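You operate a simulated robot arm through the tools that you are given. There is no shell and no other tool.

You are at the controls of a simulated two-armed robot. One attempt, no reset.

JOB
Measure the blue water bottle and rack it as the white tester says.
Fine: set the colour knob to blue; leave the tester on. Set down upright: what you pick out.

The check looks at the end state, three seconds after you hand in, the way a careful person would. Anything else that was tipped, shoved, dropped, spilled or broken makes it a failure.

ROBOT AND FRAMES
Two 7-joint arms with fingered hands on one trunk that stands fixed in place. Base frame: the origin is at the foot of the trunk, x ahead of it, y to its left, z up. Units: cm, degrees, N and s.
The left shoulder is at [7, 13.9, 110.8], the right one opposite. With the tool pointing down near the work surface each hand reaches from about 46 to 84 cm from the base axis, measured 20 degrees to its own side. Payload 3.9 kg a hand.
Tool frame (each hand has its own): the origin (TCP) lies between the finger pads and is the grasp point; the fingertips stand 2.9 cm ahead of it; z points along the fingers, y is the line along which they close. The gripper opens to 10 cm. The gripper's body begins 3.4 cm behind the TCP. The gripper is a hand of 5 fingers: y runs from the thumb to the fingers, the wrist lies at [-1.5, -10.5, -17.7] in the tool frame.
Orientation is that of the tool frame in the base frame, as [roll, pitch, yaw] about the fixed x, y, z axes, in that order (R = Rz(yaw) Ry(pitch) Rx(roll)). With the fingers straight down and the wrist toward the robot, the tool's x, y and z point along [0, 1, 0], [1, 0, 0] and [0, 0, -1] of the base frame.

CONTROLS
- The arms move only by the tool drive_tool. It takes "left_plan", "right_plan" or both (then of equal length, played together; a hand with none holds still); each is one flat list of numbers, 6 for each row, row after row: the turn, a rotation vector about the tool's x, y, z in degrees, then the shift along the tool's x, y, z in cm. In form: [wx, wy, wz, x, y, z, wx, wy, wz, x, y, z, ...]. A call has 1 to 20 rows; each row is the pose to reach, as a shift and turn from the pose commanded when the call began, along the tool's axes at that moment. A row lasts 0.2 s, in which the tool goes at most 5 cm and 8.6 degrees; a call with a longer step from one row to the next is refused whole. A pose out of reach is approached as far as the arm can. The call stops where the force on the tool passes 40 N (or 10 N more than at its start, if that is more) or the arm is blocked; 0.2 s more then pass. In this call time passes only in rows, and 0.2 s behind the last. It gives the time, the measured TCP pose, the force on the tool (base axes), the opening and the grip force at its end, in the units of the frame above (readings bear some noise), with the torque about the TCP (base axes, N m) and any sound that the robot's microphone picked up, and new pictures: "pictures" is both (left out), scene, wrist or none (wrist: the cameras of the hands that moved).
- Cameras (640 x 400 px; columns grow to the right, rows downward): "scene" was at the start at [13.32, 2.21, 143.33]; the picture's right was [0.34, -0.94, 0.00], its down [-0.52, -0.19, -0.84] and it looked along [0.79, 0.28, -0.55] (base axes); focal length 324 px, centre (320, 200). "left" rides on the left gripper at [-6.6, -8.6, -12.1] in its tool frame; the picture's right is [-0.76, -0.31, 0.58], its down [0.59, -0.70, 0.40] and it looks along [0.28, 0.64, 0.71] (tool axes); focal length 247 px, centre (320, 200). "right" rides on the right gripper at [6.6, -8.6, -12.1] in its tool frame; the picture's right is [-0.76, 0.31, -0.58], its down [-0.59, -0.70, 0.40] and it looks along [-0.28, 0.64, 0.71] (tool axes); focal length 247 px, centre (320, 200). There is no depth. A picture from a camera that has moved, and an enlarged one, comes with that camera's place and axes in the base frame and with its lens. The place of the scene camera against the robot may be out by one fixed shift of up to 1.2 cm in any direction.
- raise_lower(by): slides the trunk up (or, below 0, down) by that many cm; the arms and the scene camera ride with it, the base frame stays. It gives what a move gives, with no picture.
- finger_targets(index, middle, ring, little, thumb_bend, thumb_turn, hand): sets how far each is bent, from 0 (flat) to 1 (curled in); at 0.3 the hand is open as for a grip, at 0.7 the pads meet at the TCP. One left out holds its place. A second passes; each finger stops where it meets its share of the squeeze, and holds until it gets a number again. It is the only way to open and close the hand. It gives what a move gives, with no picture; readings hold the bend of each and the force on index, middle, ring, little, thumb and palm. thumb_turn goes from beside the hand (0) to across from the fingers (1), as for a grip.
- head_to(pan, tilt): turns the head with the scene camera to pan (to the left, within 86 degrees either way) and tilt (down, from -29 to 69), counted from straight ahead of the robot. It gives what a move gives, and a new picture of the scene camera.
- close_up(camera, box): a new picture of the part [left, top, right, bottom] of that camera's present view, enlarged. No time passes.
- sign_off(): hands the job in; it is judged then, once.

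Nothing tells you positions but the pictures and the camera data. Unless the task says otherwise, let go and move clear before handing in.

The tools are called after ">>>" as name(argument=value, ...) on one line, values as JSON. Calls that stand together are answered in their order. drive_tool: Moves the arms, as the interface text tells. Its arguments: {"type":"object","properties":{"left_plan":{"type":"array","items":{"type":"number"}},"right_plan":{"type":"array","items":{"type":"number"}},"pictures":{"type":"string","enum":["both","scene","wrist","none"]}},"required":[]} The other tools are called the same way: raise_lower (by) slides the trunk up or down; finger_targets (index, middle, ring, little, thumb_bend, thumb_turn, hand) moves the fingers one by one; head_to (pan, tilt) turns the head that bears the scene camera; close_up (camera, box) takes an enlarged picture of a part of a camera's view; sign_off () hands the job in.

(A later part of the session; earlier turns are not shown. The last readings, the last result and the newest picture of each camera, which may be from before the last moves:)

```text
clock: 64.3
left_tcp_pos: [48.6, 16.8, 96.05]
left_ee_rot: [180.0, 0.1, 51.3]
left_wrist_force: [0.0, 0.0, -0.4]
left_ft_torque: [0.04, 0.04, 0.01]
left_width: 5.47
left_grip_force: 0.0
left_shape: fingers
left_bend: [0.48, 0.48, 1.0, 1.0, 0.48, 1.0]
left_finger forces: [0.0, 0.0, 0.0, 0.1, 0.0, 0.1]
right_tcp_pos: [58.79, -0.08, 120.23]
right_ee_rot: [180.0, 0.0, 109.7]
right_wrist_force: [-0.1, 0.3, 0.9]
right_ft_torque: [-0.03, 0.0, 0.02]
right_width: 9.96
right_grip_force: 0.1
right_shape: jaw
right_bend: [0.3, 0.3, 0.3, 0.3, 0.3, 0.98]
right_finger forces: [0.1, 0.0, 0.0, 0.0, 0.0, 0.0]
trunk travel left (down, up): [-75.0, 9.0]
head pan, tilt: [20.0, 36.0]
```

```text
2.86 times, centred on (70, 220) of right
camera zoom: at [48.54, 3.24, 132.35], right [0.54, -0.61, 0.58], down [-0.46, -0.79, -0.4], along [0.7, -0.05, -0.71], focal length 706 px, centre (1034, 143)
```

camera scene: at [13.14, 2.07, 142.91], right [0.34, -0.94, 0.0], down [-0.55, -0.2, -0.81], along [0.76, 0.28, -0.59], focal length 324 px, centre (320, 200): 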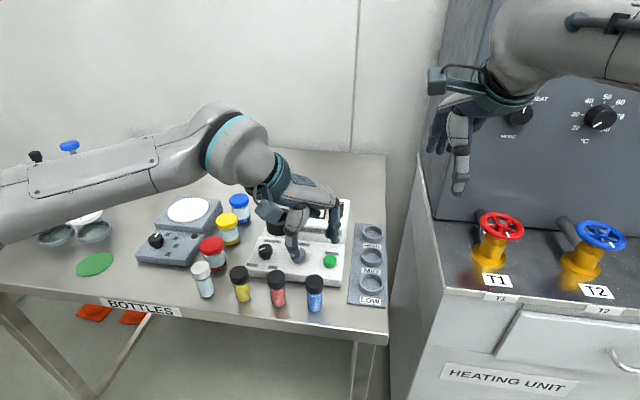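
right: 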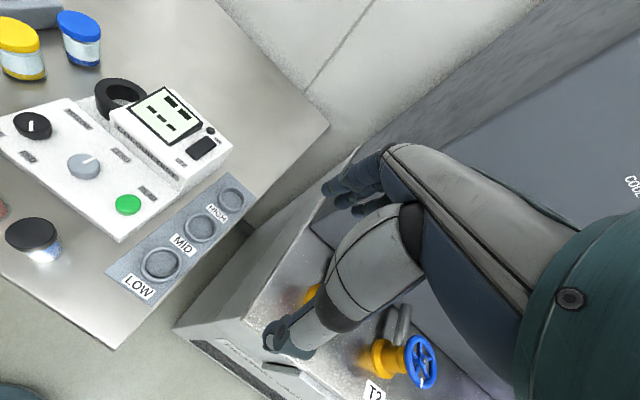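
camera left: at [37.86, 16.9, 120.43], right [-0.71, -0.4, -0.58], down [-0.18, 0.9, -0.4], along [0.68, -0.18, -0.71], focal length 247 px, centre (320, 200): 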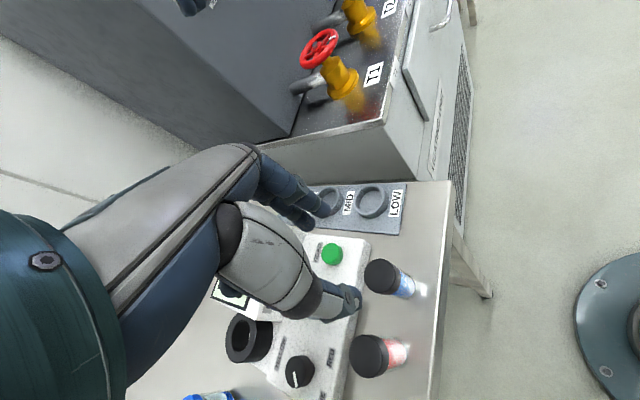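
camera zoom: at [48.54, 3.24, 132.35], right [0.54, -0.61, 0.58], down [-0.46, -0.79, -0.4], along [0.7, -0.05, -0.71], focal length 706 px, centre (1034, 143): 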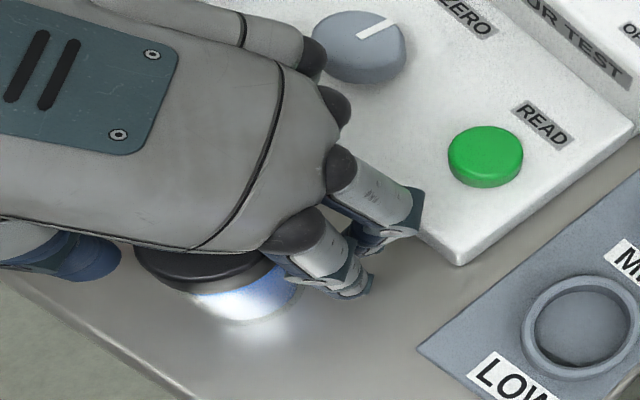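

The fingers straddle the cap with the palm clear above. I'll nudge 2 mm to centre, then close the tripod on the cap.

>>> drive_tool(left_plan=[0, 0, 0, -0.12, -0.18, 0, 0, 0, 0, -0.12, -0.18, 0], pictures="none")

>>> finger_targets(hand="left", index=0.66, middle=0.66, thumb_bend=0.66)

>>> close_up(camera="scene", box=[250, 220, 350, 320])

>>> close_up(camera="left", box=[270, 180, 470, 360])

```text
clock: 65.0
left_tcp_pos: [48.27, 16.86, 96.16]
left_ee_rot: [-180.0, 0.0, 51.3]
left_wrist_force: [0.1, -1.1, 0.0]
left_ft_torque: [-0.03, 0.02, 0.01]
left_width: 5.48
left_grip_force: 0.1
left_shape: fingers
left_bend: [0.48, 0.48, 1.0, 1.0, 0.48, 1.0]
left_finger forces: [0.0, 0.0, 0.0, 0.0, 0.0, 0.0]
right_tcp_pos: [58.88, -0.01, 120.29]
right_ee_rot: [-180.0, 0.0, 109.6]
right_wrist_force: [0.5, -0.1, -0.7]
right_ft_torque: [0.0, 0.01, -0.01]
right_width: 9.98
right_grip_force: 0.0
right_shape: jaw
right_bend: [0.3, 0.3, 0.3, 0.3, 0.3, 0.98]
right_finger forces: [0.0, 0.0, 0.0, 0.1, 0.1, 0.0]
trunk travel left (down, up): [-75.0, 9.0]
head pan, tilt: [20.0, 36.0]
```

```text
clock: 66.0
left_tcp_pos: [48.33, 16.92, 96.14]
left_ee_rot: [179.9, 0.0, 51.2]
left_wrist_force: [0.4, -0.5, 0.6]
left_ft_torque: [-0.05, 0.01, -0.02]
left_width: 2.55
left_grip_force: 6.1
left_shape: fingers
left_bend: [0.62, 0.63, 1.0, 1.0, 0.61, 1.0]
left_finger forces: [3.5, 2.8, 0.0, 0.1, 5.9, 0.0]
right_tcp_pos: [58.82, 0.02, 120.33]
right_ee_rot: [180.0, 0.0, 109.7]
right_wrist_force: [-0.5, -0.3, -0.1]
right_ft_torque: [-0.03, 0.01, -0.01]
right_width: 10.01
right_grip_force: 0.0
right_shape: jaw
right_bend: [0.3, 0.3, 0.3, 0.3, 0.3, 0.98]
right_finger forces: [0.0, 0.1, 0.0, 0.0, 0.1, 0.1]
trunk travel left (down, up): [-75.0, 9.0]
head pan, tilt: [20.0, 36.0]
```

```text
4.00 times, centred on (300, 270) of scene
camera zoom: at [13.16, 2.17, 142.91], right [0.34, -0.94, 0.0], down [-0.55, -0.2, -0.81], along [0.76, 0.28, -0.59], focal length 1298 px, centre (400, -80)
```

zoom: 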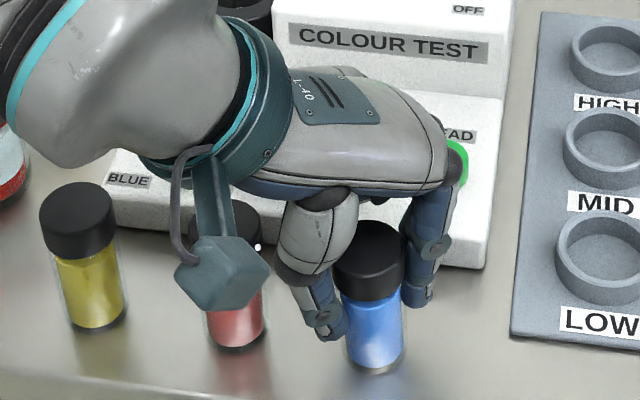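

```text
2.22 times, centred on (370, 270) of left
camera zoom: at [37.6, 17.17, 108.16], right [-0.71, -0.4, -0.58], down [-0.18, 0.9, -0.4], along [0.68, -0.18, -0.71], focal length 549 px, centre (209, 44)
```

zoom: 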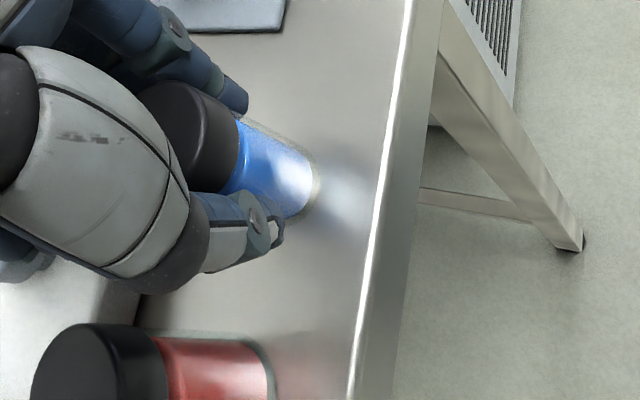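

The cap is held by three fingers at about 6 N. I'll firm up slightly and lift a little to test the hold.

>>> finger_targets(hand="left", index=0.69, middle=0.69, thumb_bend=0.69)

>>> drive_tool(left_plan=[0, 0, 0, 0, 0, -0.5, 0, 0, 0, 0, 0, -1.2, 0, 0, 0, 0, 0, -2.0], pictures="none")

>>> close_up(camera="scene", box=[250, 220, 350, 320])

>>> close_up(camera="right", box=[0, 150, 140, 290])

```text
clock: 67.0
left_tcp_pos: [48.23, 16.89, 96.06]
left_ee_rot: [179.9, 0.0, 51.3]
left_wrist_force: [0.2, -1.0, 2.1]
left_ft_torque: [0.02, 0.01, 0.01]
left_width: 2.52
left_grip_force: 8.8
left_shape: fingers
left_bend: [0.63, 0.64, 1.0, 1.0, 0.62, 1.0]
left_finger forces: [4.9, 4.2, 0.1, 0.1, 8.5, 0.0]
right_tcp_pos: [58.88, 0.03, 120.4]
right_ee_rot: [-179.9, 0.1, 109.7]
right_wrist_force: [0.9, -0.1, -0.6]
right_ft_torque: [-0.02, 0.01, -0.01]
right_width: 9.96
right_grip_force: 0.1
right_shape: jaw
right_bend: [0.3, 0.3, 0.3, 0.3, 0.3, 0.98]
right_finger forces: [0.1, 0.0, 0.1, 0.1, 0.1, 0.0]
trunk travel left (down, up): [-75.0, 9.0]
head pan, tilt: [20.0, 36.0]
```

```text
clock: 67.8
left_tcp_pos: [48.25, 16.92, 98.04]
left_ee_rot: [-179.9, 0.1, 51.2]
left_wrist_force: [0.8, 0.3, -0.5]
left_ft_torque: [0.0, -0.03, 0.0]
left_width: 2.48
left_grip_force: 8.6
left_shape: fingers
left_bend: [0.64, 0.64, 1.0, 1.0, 0.62, 1.0]
left_finger forces: [4.8, 3.9, 0.0, 0.0, 8.5, 0.0]
right_tcp_pos: [58.88, 0.03, 120.26]
right_ee_rot: [-180.0, 0.0, 109.8]
right_wrist_force: [0.1, 0.2, 0.1]
right_ft_torque: [-0.06, 0.01, 0.0]
right_width: 10.01
right_grip_force: 0.1
right_shape: jaw
right_bend: [0.3, 0.3, 0.3, 0.3, 0.3, 0.98]
right_finger forces: [0.0, 0.1, 0.0, 0.0, 0.0, 0.1]
trunk travel left (down, up): [-75.0, 9.0]
head pan, tilt: [20.0, 36.0]
```

```text
4.00 times, centred on (300, 270) of scene
camera zoom: at [13.18, 2.18, 142.9], right [0.34, -0.94, 0.0], down [-0.55, -0.2, -0.81], along [0.76, 0.28, -0.59], focal length 1298 px, centre (400, -80)
```

zoom: 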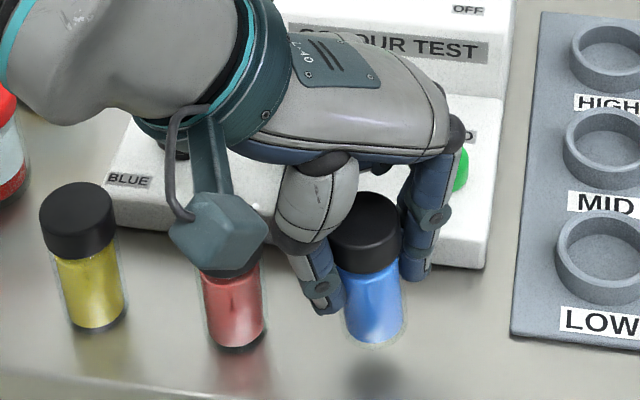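

```text
2.86 times, centred on (70, 220) of right
camera zoom: at [48.55, 3.23, 132.34], right [0.54, -0.61, 0.58], down [-0.46, -0.79, -0.4], along [0.7, -0.05, -0.71], focal length 706 px, centre (1034, 143)
```

zoom: 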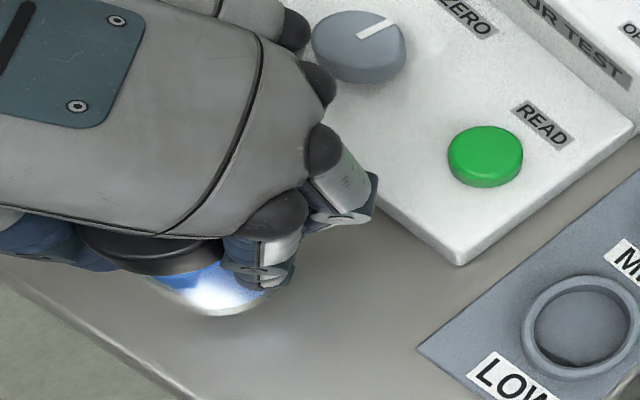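

The bottle is off the table and hanging upright. I'll raise it well clear and take close looks at the tester's well to fix its position.

>>> drive_tool(left_plan=[0, 0, 0, 0, 0, -4, 0, 0, 0, 0, 0, -8, 0, 0, 0, 0, 0, -11.5], pictures="none")

>>> close_up(camera="scene", box=[230, 190, 330, 270])

>>> close_up(camera="right", box=[70, 50, 190, 150])

```text
clock: 68.5
left_tcp_pos: [48.32, 16.83, 109.74]
left_ee_rot: [-180.0, 0.0, 51.3]
left_wrist_force: [0.2, 0.0, -0.3]
left_ft_torque: [0.0, -0.01, 0.01]
left_width: 2.46
left_grip_force: 8.8
left_shape: fingers
left_bend: [0.64, 0.64, 1.0, 1.0, 0.62, 1.0]
left_finger forces: [4.8, 3.8, 0.0, 0.0, 8.5, 0.1]
right_tcp_pos: [58.93, -0.11, 120.28]
right_ee_rot: [-180.0, 0.0, 109.8]
right_wrist_force: [0.4, 0.0, 0.3]
right_ft_torque: [0.01, 0.03, 0.02]
right_width: 9.98
right_grip_force: 0.0
right_shape: jaw
right_bend: [0.3, 0.3, 0.3, 0.3, 0.3, 0.98]
right_finger forces: [0.0, 0.1, 0.0, 0.1, 0.0, 0.1]
trunk travel left (down, up): [-75.0, 9.0]
head pan, tilt: [20.0, 36.0]
```

```text
5.00 times, centred on (280, 230) of scene
camera zoom: at [13.15, 2.14, 142.9], right [0.34, -0.94, 0.0], down [-0.55, -0.2, -0.81], along [0.76, 0.28, -0.59], focal length 1622 px, centre (520, 50)
```

zoom: 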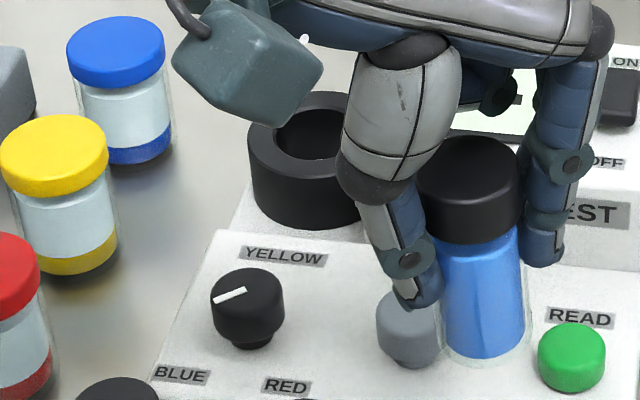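

```text
4.00 times, centred on (130, 100) of right
camera zoom: at [48.52, 3.19, 132.35], right [0.54, -0.61, 0.58], down [-0.46, -0.79, -0.4], along [0.7, -0.05, -0.71], focal length 988 px, centre (1080, 600)
```

zoom: 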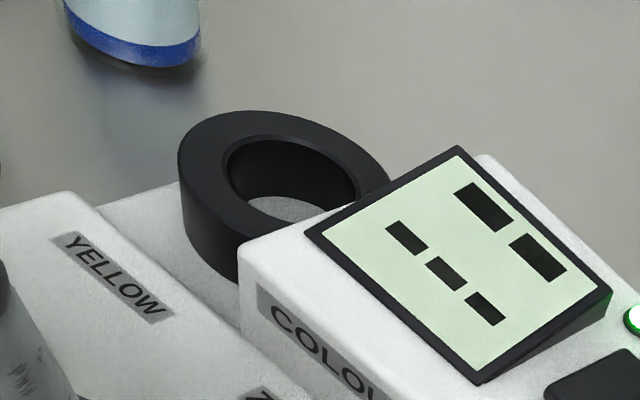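

The well is a black ring at about (65.4, 32.1) standing on the tester's platform, with the display housing right beside it on its right. I'll carry the bottle over it at a safe height, turning the hand to about yaw 78 so the fingers stay clear of the housing.

>>> drive_tool(left_plan=[0, 0, 0, 0, 0, -1.3, 0, 0, -4.5, 3.77, 0.63, -1.3, 0, 0, -9, 7.53, 1.26, -1.3, 0, 0, -13.5, 11.3, 1.89, -1.3, 0, 0, -18, 15.07, 2.52, -1.3, 0, 0, -22.5, 18.83, 3.15, -1.3, 0, 0, -26.5, 22.6, 3.78, -1.3], pictures="both")

>>> close_up(camera="left", box=[250, 160, 450, 360])

>>> close_up(camera="scene", box=[220, 130, 330, 250])

>>> close_up(camera="right", box=[60, 0, 220, 150])

```text
clock: 70.2
left_tcp_pos: [65.59, 32.3, 110.85]
left_ee_rot: [-179.9, -0.1, 77.9]
left_wrist_force: [0.0, 0.4, -0.8]
left_ft_torque: [-0.02, 0.03, 0.01]
left_width: 2.51
left_grip_force: 8.4
left_shape: fingers
left_bend: [0.64, 0.64, 1.0, 1.0, 0.62, 1.0]
left_finger forces: [4.7, 3.9, 0.0, 0.0, 8.4, 0.1]
right_tcp_pos: [58.9, 0.06, 120.27]
right_ee_rot: [-180.0, -0.1, 109.7]
right_wrist_force: [0.8, 0.3, -0.5]
right_ft_torque: [0.01, 0.0, -0.01]
right_width: 9.98
right_grip_force: 0.0
right_shape: jaw
right_bend: [0.3, 0.3, 0.3, 0.3, 0.3, 0.98]
right_finger forces: [0.0, 0.0, 0.0, 0.0, 0.1, 0.1]
trunk travel left (down, up): [-75.0, 9.0]
head pan, tilt: [20.0, 36.0]
camera scene: at [13.31, 2.2, 142.89], right [0.34, -0.94, 0.0], down [-0.55, -0.2, -0.81], along [0.76, 0.28, -0.59], focal length 324 px, centre (320, 200)
camera left: at [55.96, 27.63, 122.91], right [-0.46, -0.68, -0.58], down [-0.56, 0.72, -0.4], along [0.69, 0.14, -0.71], focal length 247 px, centre (320, 200)
```

scene: 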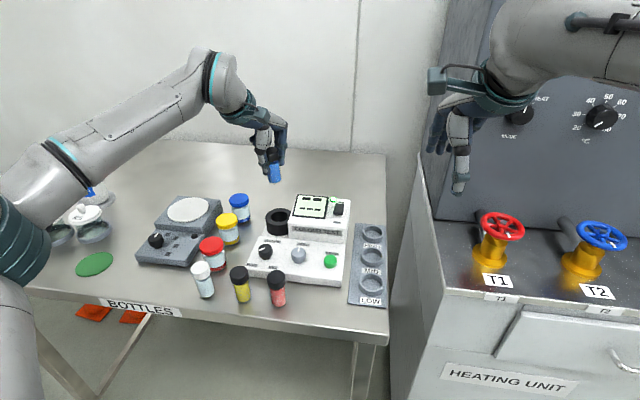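
left: 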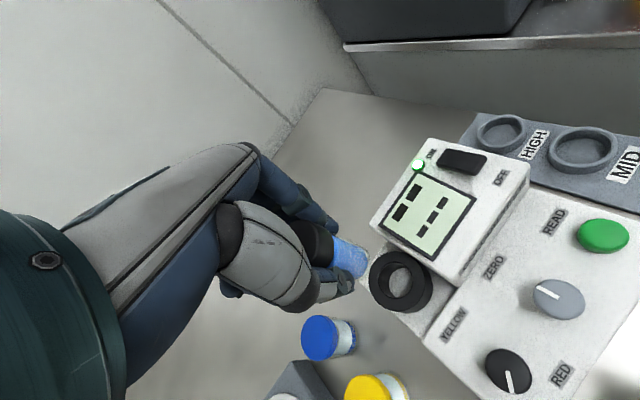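

```text
2.00 times, centred on (350, 260) of left
camera zoom: at [55.96, 27.63, 122.91], right [-0.46, -0.68, -0.58], down [-0.56, 0.72, -0.4], along [0.69, 0.14, -0.71], focal length 494 px, centre (260, 80)
```

zoom: 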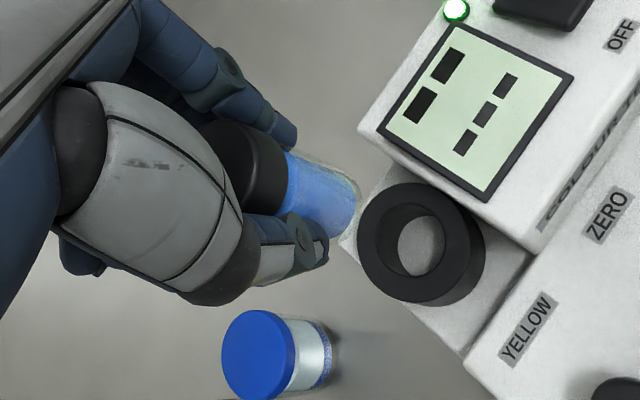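

```text
3.33 times, centred on (275, 190) of scene
camera zoom: at [13.31, 2.2, 142.89], right [0.34, -0.94, 0.0], down [-0.55, -0.2, -0.81], along [0.76, 0.28, -0.59], focal length 1081 px, centre (470, 233)
```

zoom: 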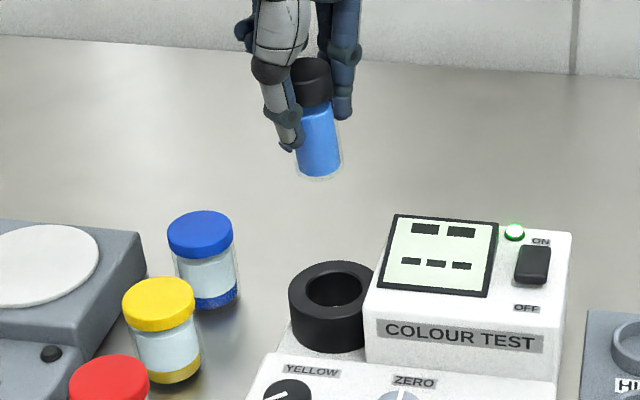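

```text
2.67 times, centred on (140, 75) of right
camera zoom: at [48.67, 3.25, 132.29], right [0.54, -0.61, 0.58], down [-0.46, -0.79, -0.4], along [0.7, -0.05, -0.71], focal length 659 px, centre (800, 533)
```

zoom: 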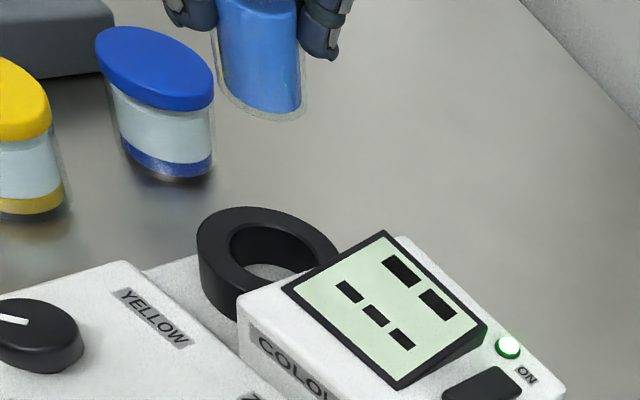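

The bottle hangs above the well. I'll zoom in to measure the bottle's bottom against the ring before lowering.

>>> close_up(camera="left", box=[310, 210, 390, 290])

>>> close_up(camera="scene", box=[255, 140, 295, 190])

>>> close_up(camera="right", box=[90, 0, 160, 60])

```text
5.00 times, centred on (350, 250) of left
camera zoom: at [55.96, 27.63, 122.91], right [-0.46, -0.68, -0.58], down [-0.56, 0.72, -0.4], along [0.69, 0.14, -0.71], focal length 1235 px, centre (170, -50)
```

zoom: 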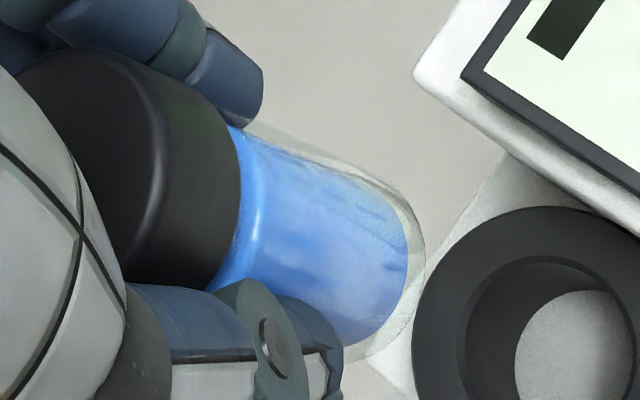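

```text
8.00 times, centred on (275, 165) of scene
camera zoom: at [13.31, 2.2, 142.89], right [0.34, -0.94, 0.0], down [-0.55, -0.2, -0.81], along [0.76, 0.28, -0.59], focal length 2595 px, centre (680, 480)
```

zoom: 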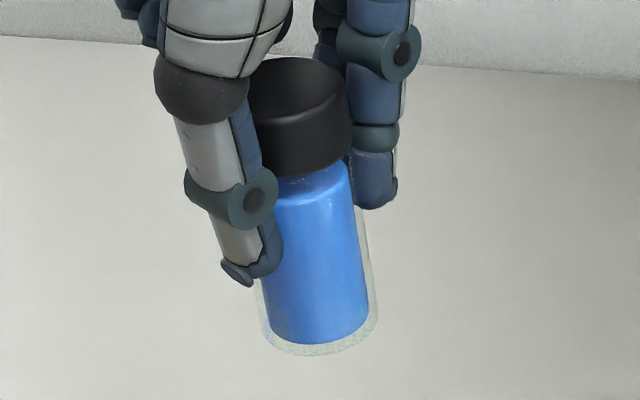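

```text
6.67 times, centred on (125, 30) of right
camera zoom: at [48.67, 3.25, 132.29], right [0.54, -0.61, 0.58], down [-0.46, -0.79, -0.4], along [0.7, -0.05, -0.71], focal length 1646 px, centre (1620, 1333)
```

zoom: 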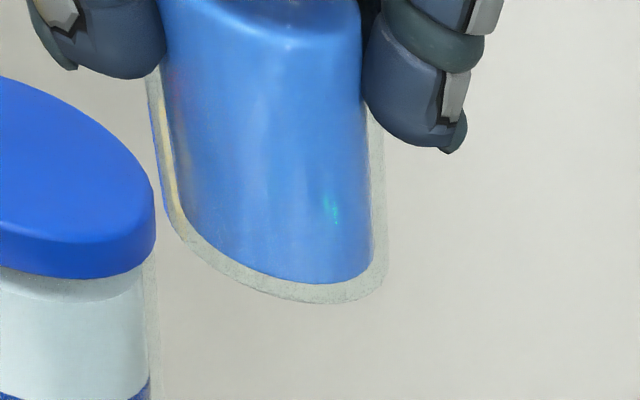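

Cross-checking the views, the bottle's bottom hangs about 6.4 cm below the TCP and almost directly over the ring centre. I'll lower until it is just above the ring and compare again.

>>> drive_tool(left_plan=[0, 0, 0, -0.06, 0.2, 3, 0, 0, 0, -0.06, 0.2, 6, 0, 0, 0, -0.06, 0.2, 8, 0, 0, 0, -0.06, 0.2, 8], pictures="none")

>>> close_up(camera="left", box=[280, 190, 420, 330])

>>> close_up(camera="scene", box=[250, 170, 310, 240])

>>> close_up(camera="right", box=[90, 30, 190, 130])

```text
clock: 71.2
left_tcp_pos: [65.6, 32.16, 103.0]
left_ee_rot: [180.0, 0.0, 77.7]
left_wrist_force: [0.8, -1.1, -1.8]
left_ft_torque: [-0.02, -0.02, -0.03]
left_width: 2.44
left_grip_force: 8.9
left_shape: fingers
left_bend: [0.64, 0.64, 1.0, 1.0, 0.62, 1.0]
left_finger forces: [4.8, 4.0, 0.1, 0.0, 8.3, 0.0]
right_tcp_pos: [58.89, 0.07, 120.19]
right_ee_rot: [180.0, 0.0, 109.7]
right_wrist_force: [0.1, 0.3, 0.6]
right_ft_torque: [0.0, -0.01, 0.01]
right_width: 9.97
right_grip_force: 0.1
right_shape: jaw
right_bend: [0.3, 0.3, 0.3, 0.3, 0.3, 0.98]
right_finger forces: [0.0, 0.0, 0.0, 0.1, 0.0, 0.0]
trunk travel left (down, up): [-75.0, 9.0]
head pan, tilt: [20.0, 36.0]
```

```text
2.86 times, centred on (350, 260) of left
camera zoom: at [55.9, 27.53, 114.94], right [-0.46, -0.68, -0.58], down [-0.56, 0.72, -0.4], along [0.69, 0.14, -0.71], focal length 706 px, centre (234, 29)
```

zoom: 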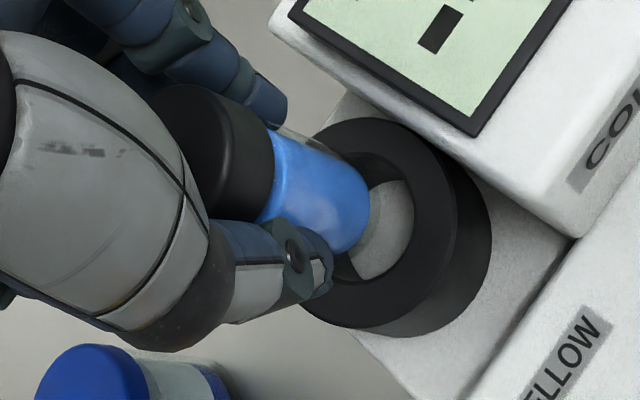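

```text
5.71 times, centred on (280, 205) of scene
camera zoom: at [13.2, 2.18, 142.9], right [0.34, -0.94, 0.0], down [-0.55, -0.2, -0.81], along [0.76, 0.28, -0.59], focal length 1854 px, centre (549, 171)
```

zoom: 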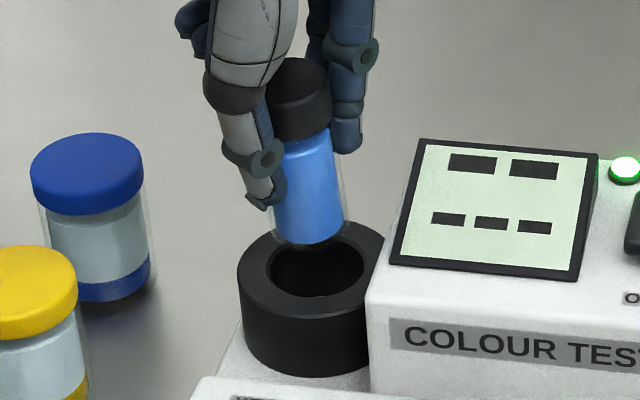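

```text
4.00 times, centred on (140, 80) of right
camera zoom: at [48.56, 3.24, 132.34], right [0.54, -0.61, 0.58], down [-0.46, -0.79, -0.4], along [0.7, -0.05, -0.71], focal length 988 px, centre (1040, 680)
```

zoom: 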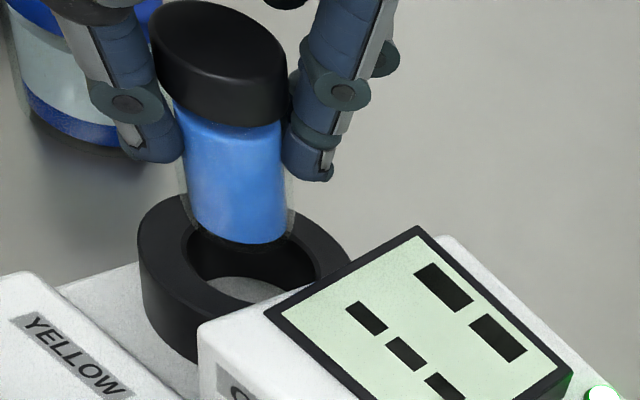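

The bottle's bottom is about 1.5 cm above the ring and looks nearly centred. I'll lower another centimetre, where parallax no longer matters, and look again.

>>> drive_tool(left_plan=[0, 0, 0, 0, 0, 0.5, 0, 0, 0, 0, 0, 1.0, 0, 0, 0, 0, 0, 1.3], pictures="none")

>>> close_up(camera="left", box=[300, 200, 400, 300])

>>> close_up(camera="scene", box=[255, 180, 300, 235])

>>> close_up(camera="right", box=[110, 50, 180, 120])

```text
clock: 72.0
left_tcp_pos: [65.51, 32.05, 101.58]
left_ee_rot: [180.0, 0.0, 77.8]
left_wrist_force: [0.4, 0.4, -0.5]
left_ft_torque: [0.02, -0.02, -0.01]
left_width: 2.44
left_grip_force: 9.0
left_shape: fingers
left_bend: [0.64, 0.64, 1.0, 1.0, 0.62, 1.0]
left_finger forces: [4.7, 4.0, 0.1, 0.0, 8.4, 0.0]
right_tcp_pos: [58.85, -0.02, 120.24]
right_ee_rot: [-180.0, 0.0, 109.7]
right_wrist_force: [-0.4, 0.5, 0.4]
right_ft_torque: [0.03, 0.0, 0.02]
right_width: 9.97
right_grip_force: 0.0
right_shape: jaw
right_bend: [0.3, 0.3, 0.3, 0.3, 0.3, 0.98]
right_finger forces: [0.0, 0.0, 0.1, 0.1, 0.1, 0.0]
trunk travel left (down, up): [-75.0, 9.0]
head pan, tilt: [20.0, 36.0]
```

```text
4.00 times, centred on (350, 250) of left
camera zoom: at [55.86, 27.54, 113.66], right [-0.46, -0.68, -0.58], down [-0.56, 0.72, -0.4], along [0.69, 0.14, -0.71], focal length 988 px, centre (200, 0)
```

zoom: 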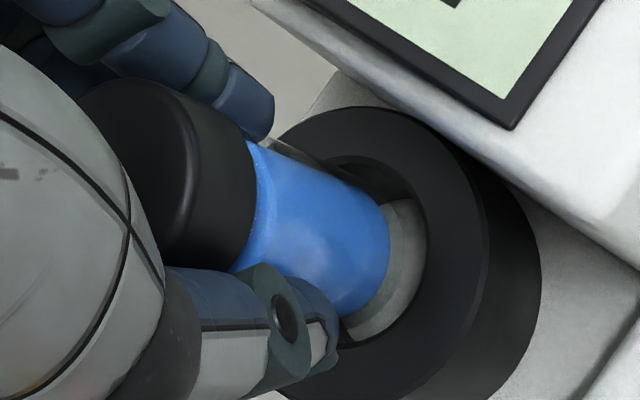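

```text
7.27 times, centred on (278, 208) of scene
camera zoom: at [13.18, 2.19, 142.9], right [0.34, -0.94, 0.0], down [-0.55, -0.2, -0.81], along [0.76, 0.28, -0.59], focal length 2359 px, centre (629, 146)
```

zoom: 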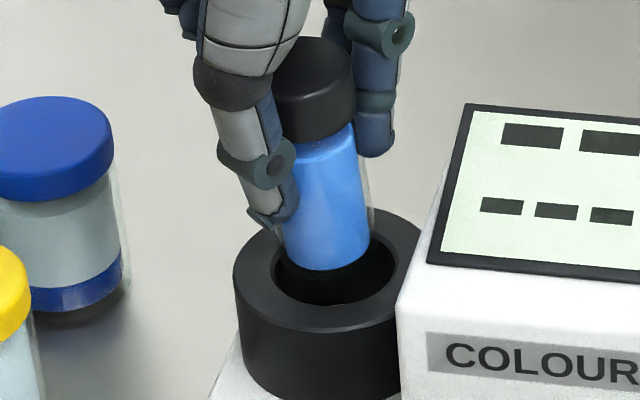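

```text
5.71 times, centred on (145, 85) of right
camera zoom: at [48.55, 3.24, 132.35], right [0.54, -0.61, 0.58], down [-0.46, -0.79, -0.4], along [0.7, -0.05, -0.71], focal length 1411 px, centre (1320, 857)
```

zoom: 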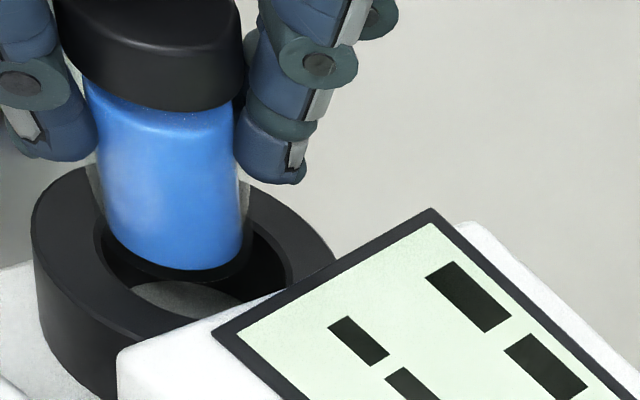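

The bottle's bottom is at ring-top level and needs about 3 mm to the right and slightly forward to centre in the hole. I'll shift and lower gently, watching the force.

>>> drive_tool(left_plan=[0, 0, 0, -0.18, 0.22, 0, 0, 0, 0, -0.18, 0.22, 0.4, 0, 0, 0, -0.18, 0.22, 0.8, 0, 0, 0, -0.18, 0.22, 1.2], pictures="none")

>>> close_up(camera="scene", box=[255, 180, 300, 235])

>>> close_up(camera="right", box=[110, 50, 180, 120])

>>> close_up(camera="left", box=[300, 200, 400, 300])

```text
clock: 73.0
left_tcp_pos: [65.7, 31.8, 100.61]
left_ee_rot: [179.8, 0.0, 77.8]
left_wrist_force: [1.0, 0.3, 3.7]
left_ft_torque: [0.03, -0.01, 0.0]
left_width: 2.44
left_grip_force: 9.9
left_shape: fingers
left_bend: [0.64, 0.64, 1.0, 1.0, 0.62, 1.0]
left_finger forces: [5.3, 4.8, 0.0, 0.0, 8.5, 0.0]
right_tcp_pos: [58.73, -0.03, 120.27]
right_ee_rot: [179.9, -0.1, 109.7]
right_wrist_force: [-0.1, 0.6, -0.8]
right_ft_torque: [0.02, 0.0, 0.03]
right_width: 9.97
right_grip_force: 0.1
right_shape: jaw
right_bend: [0.3, 0.3, 0.3, 0.3, 0.3, 0.98]
right_finger forces: [0.0, 0.0, 0.1, 0.0, 0.0, 0.0]
trunk travel left (down, up): [-75.0, 9.0]
head pan, tilt: [20.0, 36.0]
```

```text
7.27 times, centred on (278, 208) of scene
camera zoom: at [13.09, 2.14, 142.93], right [0.34, -0.94, 0.0], down [-0.55, -0.2, -0.81], along [0.76, 0.28, -0.59], focal length 2359 px, centre (629, 146)
```

zoom: 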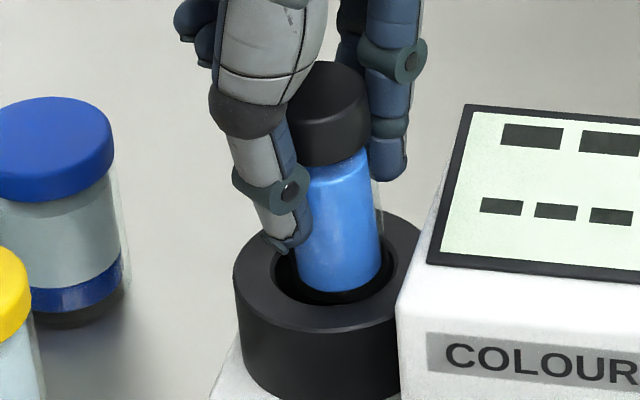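

```text
5.71 times, centred on (145, 85) of right
camera zoom: at [48.46, 3.19, 132.39], right [0.54, -0.61, 0.58], down [-0.46, -0.79, -0.4], along [0.7, -0.05, -0.71], focal length 1411 px, centre (1320, 857)
```

zoom: 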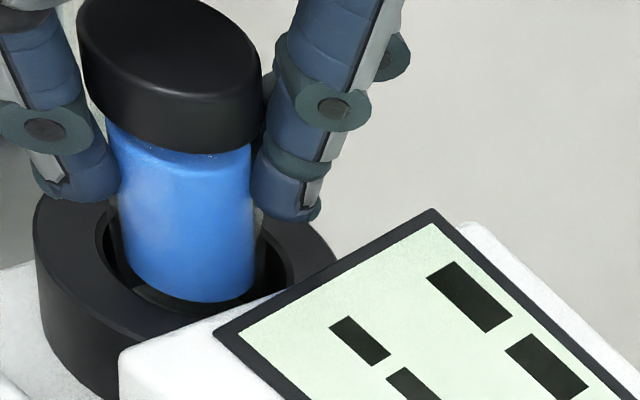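

```text
4.00 times, centred on (350, 250) of left
camera zoom: at [56.01, 27.25, 112.61], right [-0.46, -0.67, -0.58], down [-0.56, 0.72, -0.4], along [0.69, 0.14, -0.71], focal length 988 px, centre (200, 0)
```

zoom: 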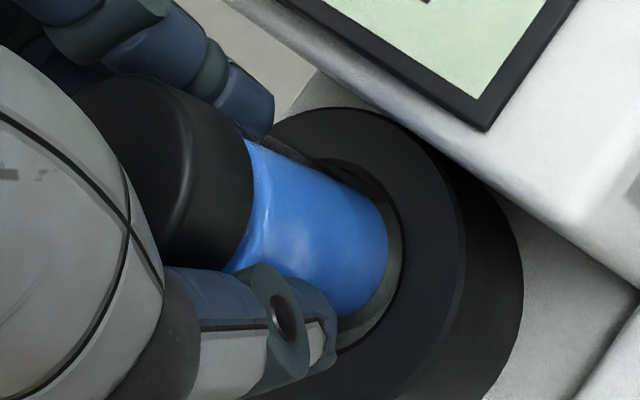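

The bottle is entering the hole; there's a light 3–4 N upward force, maybe a touch on the rim. I'll back it 1–2 mm toward the robot and lower in tiny steps to see whether the force grows.

>>> drive_tool(left_plan=[0, 0, 0, -0.04, -0.12, 0, 0, 0, 0, -0.04, -0.12, 0.2, 0, 0, 0, -0.04, -0.12, 0.4], pictures="none")

>>> close_up(camera="scene", box=[255, 180, 300, 235])

>>> close_up(camera="right", box=[110, 50, 180, 120])

```text
clock: 73.8
left_tcp_pos: [65.6, 31.68, 100.35]
left_ee_rot: [179.7, -0.1, 77.8]
left_wrist_force: [0.6, -1.0, 13.1]
left_ft_torque: [0.05, 0.03, -0.03]
left_width: 2.45
left_grip_force: 10.0
left_shape: fingers
left_bend: [0.63, 0.64, 1.0, 1.0, 0.63, 1.0]
left_finger forces: [6.7, 5.3, 0.0, 0.0, 9.3, 0.0]
right_tcp_pos: [58.68, 0.02, 120.41]
right_ee_rot: [179.9, 0.1, 109.7]
right_wrist_force: [-0.2, -0.4, 0.8]
right_ft_torque: [0.02, -0.03, 0.02]
right_width: 9.98
right_grip_force: 0.2
right_shape: jaw
right_bend: [0.3, 0.3, 0.3, 0.3, 0.3, 0.98]
right_finger forces: [0.1, 0.0, 0.0, 0.0, 0.1, 0.0]
trunk travel left (down, up): [-75.0, 9.0]
head pan, tilt: [20.0, 36.0]
```

```text
7.27 times, centred on (278, 208) of scene
camera zoom: at [12.96, 2.06, 142.94], right [0.34, -0.94, 0.0], down [-0.55, -0.2, -0.81], along [0.76, 0.28, -0.59], focal length 2359 px, centre (629, 146)
```

zoom: 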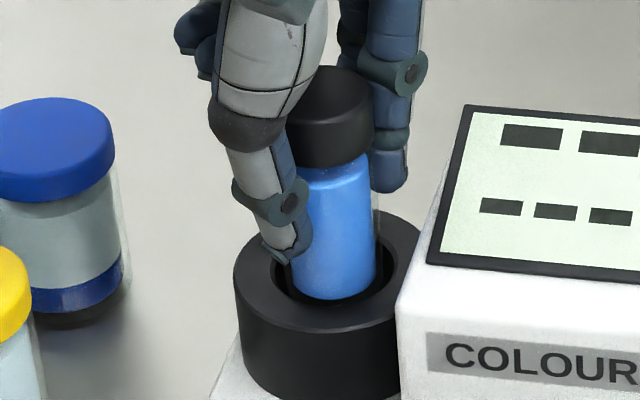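

```text
5.71 times, centred on (145, 85) of right
camera zoom: at [48.34, 3.12, 132.44], right [0.54, -0.61, 0.58], down [-0.46, -0.79, -0.4], along [0.7, -0.05, -0.71], focal length 1411 px, centre (1320, 857)
```

zoom: 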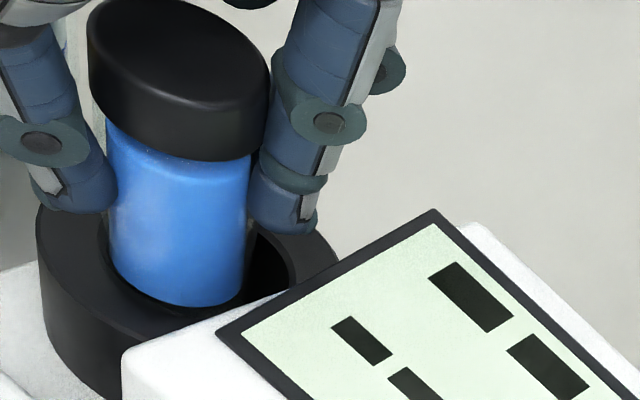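

Force grew to 13 N and the bottle began to lean, so its bottom is caught on the ring's near-left rim. I'll raise it off and look at how it hangs now.

>>> drive_tool(left_plan=[0, 0, 0, 0, 0, -0.5, 0, 0, 0, 0, 0, -1.2], pictures="none")

>>> close_up(camera="scene", box=[255, 180, 300, 235])

>>> close_up(camera="right", box=[110, 40, 190, 120])

>>> close_up(camera="left", box=[300, 200, 400, 300])

```text
clock: 74.3
left_tcp_pos: [65.46, 31.93, 101.06]
left_ee_rot: [-179.9, 0.0, 77.9]
left_wrist_force: [0.1, 0.4, -0.8]
left_ft_torque: [0.05, 0.03, -0.02]
left_width: 2.44
left_grip_force: 9.3
left_shape: fingers
left_bend: [0.64, 0.64, 1.0, 1.0, 0.62, 1.0]
left_finger forces: [5.1, 4.1, 0.1, 0.1, 8.6, 0.0]
right_tcp_pos: [58.79, -0.05, 120.17]
right_ee_rot: [180.0, 0.0, 109.7]
right_wrist_force: [-0.3, 0.1, -0.3]
right_ft_torque: [-0.03, -0.01, 0.01]
right_width: 9.98
right_grip_force: 0.0
right_shape: jaw
right_bend: [0.3, 0.3, 0.3, 0.3, 0.3, 0.98]
right_finger forces: [0.0, 0.0, 0.0, 0.2, 0.0, 0.1]
trunk travel left (down, up): [-75.0, 9.0]
head pan, tilt: [20.0, 36.0]
```

```text
7.27 times, centred on (278, 208) of scene
camera zoom: at [13.16, 2.2, 142.89], right [0.34, -0.94, 0.0], down [-0.55, -0.2, -0.81], along [0.76, 0.28, -0.59], focal length 2359 px, centre (629, 146)
```

zoom: 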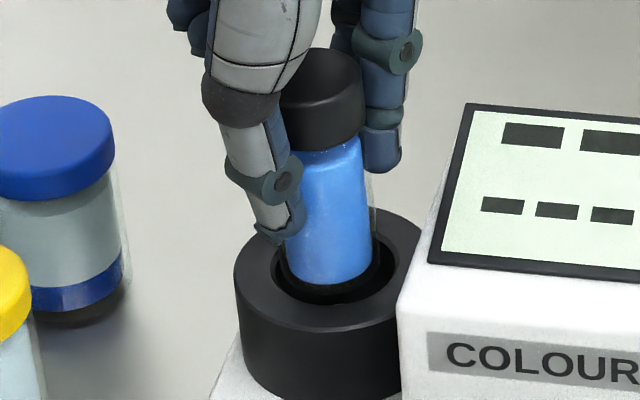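

```text
5.00 times, centred on (150, 80) of right
camera zoom: at [48.53, 3.26, 132.33], right [0.54, -0.61, 0.58], down [-0.46, -0.79, -0.4], along [0.7, -0.05, -0.71], focal length 1235 px, centre (1170, 800)
```

zoom: 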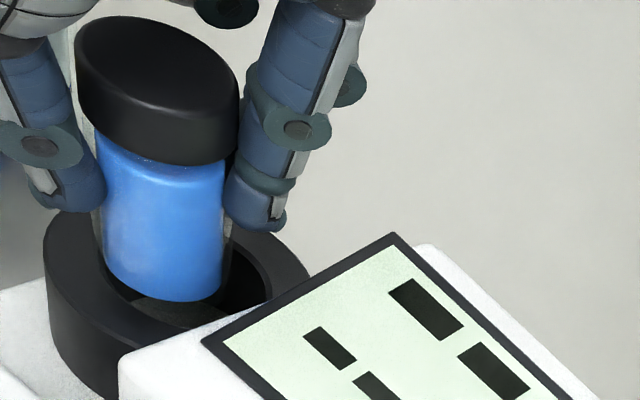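

```text
4.00 times, centred on (350, 250) of left
camera zoom: at [55.89, 27.32, 113.12], right [-0.46, -0.68, -0.58], down [-0.56, 0.72, -0.4], along [0.68, 0.14, -0.72], focal length 988 px, centre (200, 0)
```

zoom: 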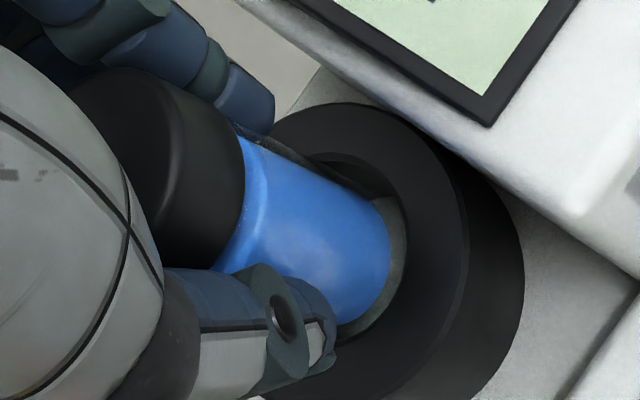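

The bottle hangs straight again. Combining the three views, the ring centre is about 3 mm forward and 2 mm left of the bottle. I'll shift by that and lower in small steps.

>>> drive_tool(left_plan=[0, 0, 0, 0.23, 0.23, 0, 0, 0, 0, 0.23, 0.23, 0.3, 0, 0, 0, 0.23, 0.23, 0.6, 0, 0, 0, 0.23, 0.23, 0.9], pictures="none")

>>> close_up(camera="scene", box=[255, 180, 300, 235])

>>> close_up(camera="right", box=[110, 40, 190, 120])

>>> close_up(camera="left", box=[300, 200, 400, 300])

```text
clock: 75.3
left_tcp_pos: [65.98, 32.01, 100.44]
left_ee_rot: [179.9, 0.0, 77.8]
left_wrist_force: [0.2, 0.5, 1.6]
left_ft_torque: [0.02, 0.0, -0.03]
left_width: 2.45
left_grip_force: 9.0
left_shape: fingers
left_bend: [0.64, 0.64, 1.0, 1.0, 0.62, 1.0]
left_finger forces: [5.5, 4.5, 0.0, 0.1, 8.6, 0.0]
right_tcp_pos: [58.81, 0.03, 120.23]
right_ee_rot: [-179.9, -0.1, 109.7]
right_wrist_force: [-0.3, -0.1, -0.5]
right_ft_torque: [0.0, -0.02, 0.01]
right_width: 9.97
right_grip_force: 0.1
right_shape: jaw
right_bend: [0.3, 0.3, 0.3, 0.3, 0.3, 0.98]
right_finger forces: [0.0, 0.0, 0.0, 0.0, 0.1, 0.0]
trunk travel left (down, up): [-75.0, 9.0]
head pan, tilt: [20.0, 36.0]
```

```text
7.27 times, centred on (278, 208) of scene
camera zoom: at [13.14, 2.17, 142.91], right [0.34, -0.94, 0.0], down [-0.55, -0.2, -0.81], along [0.76, 0.28, -0.59], focal length 2359 px, centre (629, 146)
```

zoom: 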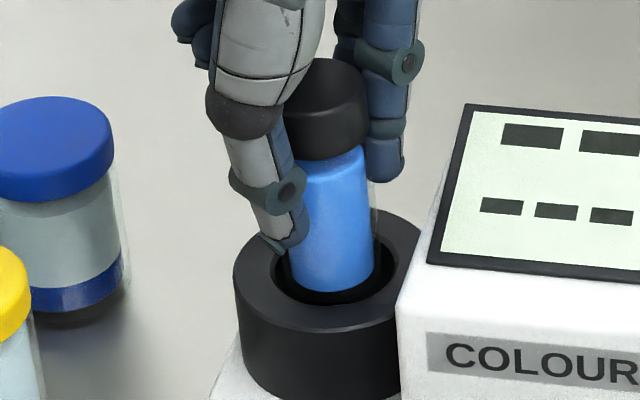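

```text
5.00 times, centred on (150, 80) of right
camera zoom: at [48.51, 3.22, 132.37], right [0.54, -0.61, 0.58], down [-0.46, -0.79, -0.4], along [0.7, -0.05, -0.71], focal length 1235 px, centre (1170, 800)
```

zoom: 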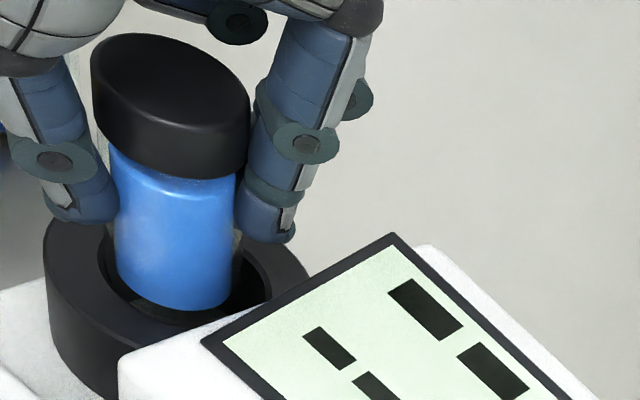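

```text
4.00 times, centred on (350, 250) of left
camera zoom: at [56.17, 27.44, 112.44], right [-0.46, -0.68, -0.58], down [-0.56, 0.72, -0.4], along [0.69, 0.14, -0.71], focal length 988 px, centre (200, 0)
```

zoom: 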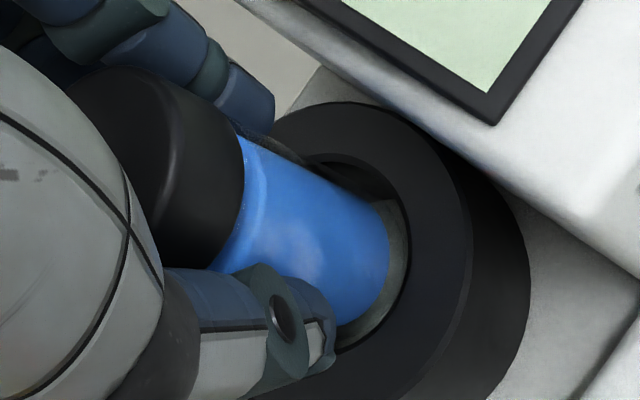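

Now the bottle looks centred in both side views and the force is small. I'll lower another few millimetres.

>>> drive_tool(left_plan=[0, 0, 0, 0, 0, 0.2, 0, 0, 0, 0, 0, 0.4], pictures="none")

>>> close_up(camera="scene", box=[255, 180, 300, 235])

>>> close_up(camera="right", box=[110, 40, 190, 120])

```text
clock: 76.0
left_tcp_pos: [65.82, 32.02, 100.24]
left_ee_rot: [179.6, -0.1, 78.0]
left_wrist_force: [4.1, 0.0, 13.8]
left_ft_torque: [0.09, 0.0, 0.01]
left_width: 2.45
left_grip_force: 11.5
left_shape: fingers
left_bend: [0.63, 0.64, 1.0, 1.0, 0.63, 1.0]
left_finger forces: [7.0, 6.1, 0.0, 0.0, 9.2, 0.1]
right_tcp_pos: [58.7, -0.13, 120.32]
right_ee_rot: [179.9, 0.0, 109.7]
right_wrist_force: [0.1, 1.2, -0.2]
right_ft_torque: [0.01, 0.02, 0.01]
right_width: 9.97
right_grip_force: 0.1
right_shape: jaw
right_bend: [0.3, 0.3, 0.3, 0.3, 0.3, 0.98]
right_finger forces: [0.0, 0.0, 0.0, 0.0, 0.0, 0.0]
trunk travel left (down, up): [-75.0, 9.0]
head pan, tilt: [20.0, 36.0]
```

```text
7.27 times, centred on (278, 208) of scene
camera zoom: at [13.02, 2.07, 142.94], right [0.34, -0.94, 0.0], down [-0.55, -0.2, -0.81], along [0.76, 0.28, -0.59], focal length 2359 px, centre (629, 146)
```

zoom: 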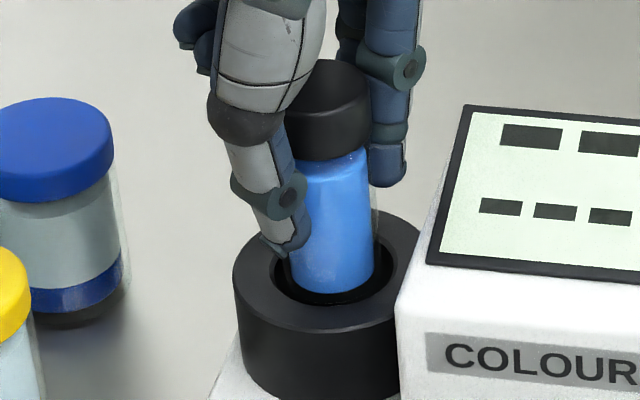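

```text
5.00 times, centred on (150, 80) of right
camera zoom: at [48.4, 3.13, 132.43], right [0.54, -0.61, 0.58], down [-0.46, -0.79, -0.4], along [0.7, -0.05, -0.71], focal length 1235 px, centre (1170, 800)
```

zoom: 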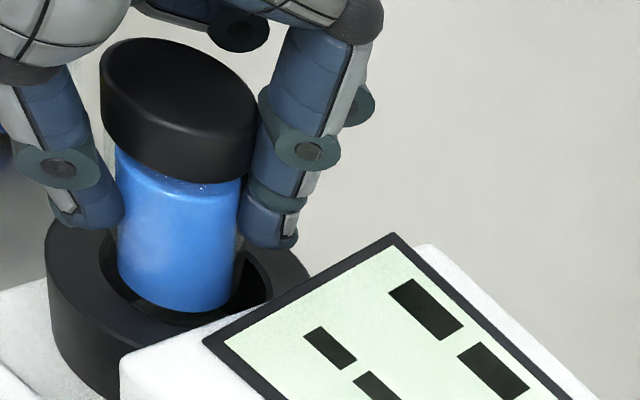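

Same contact level again, even though the bottle looks centred. I'll look very closely at the bottle's foot and the ring to understand what is touching.

>>> close_up(camera="scene", box=[268, 205, 292, 225])

>>> close_up(camera="right", box=[120, 75, 160, 110])

>>> close_up(camera="left", box=[330, 220, 380, 270])

>>> close_up(camera="right", box=[160, 60, 200, 100])

```text
16.00 times, centred on (280, 215) of scene
camera zoom: at [13.02, 2.07, 142.94], right [0.34, -0.94, 0.0], down [-0.55, -0.2, -0.81], along [0.76, 0.28, -0.59], focal length 5191 px, centre (960, -40)
```

zoom: 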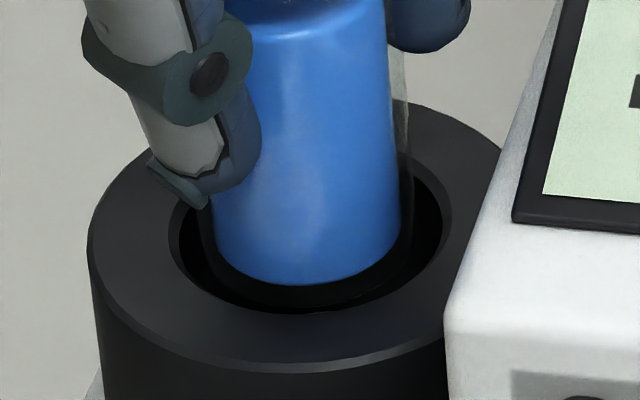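

```text
11.43 times, centred on (140, 92) of right
camera zoom: at [48.4, 3.13, 132.43], right [0.54, -0.61, 0.58], down [-0.46, -0.79, -0.4], along [0.7, -0.05, -0.71], focal length 2823 px, centre (2377, 1429)
```

zoom: 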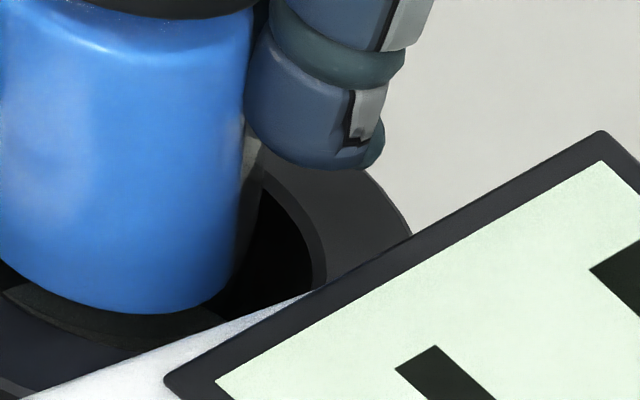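

```text
8.00 times, centred on (355, 245) of left
camera zoom: at [56.08, 27.35, 112.25], right [-0.46, -0.67, -0.58], down [-0.56, 0.72, -0.4], along [0.69, 0.14, -0.71], focal length 1976 px, centre (40, -160)
```

zoom: 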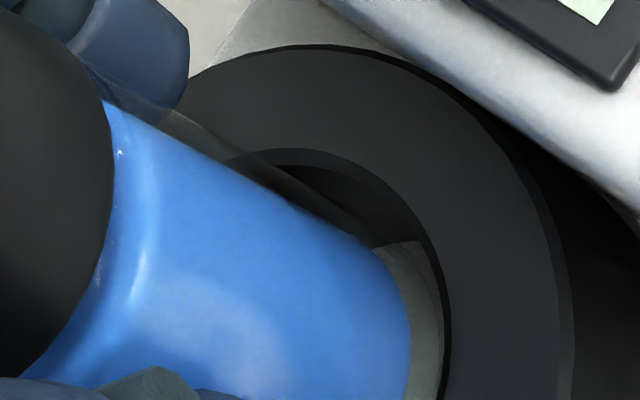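

```text
10.00 times, centred on (180, 80) of right
camera zoom: at [48.4, 3.13, 132.43], right [0.54, -0.61, 0.58], down [-0.46, -0.79, -0.4], along [0.7, -0.05, -0.71], focal length 2470 px, centre (1720, 1400)
```

zoom: 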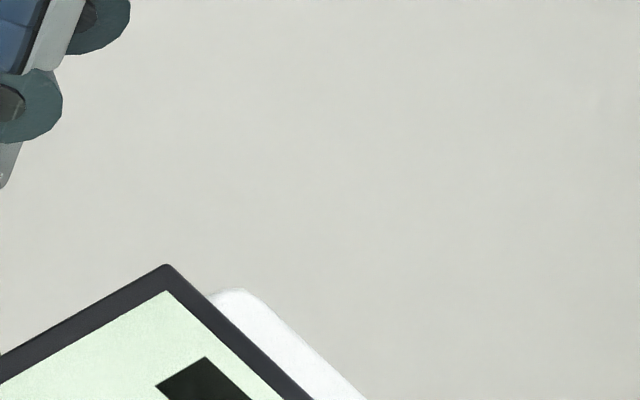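

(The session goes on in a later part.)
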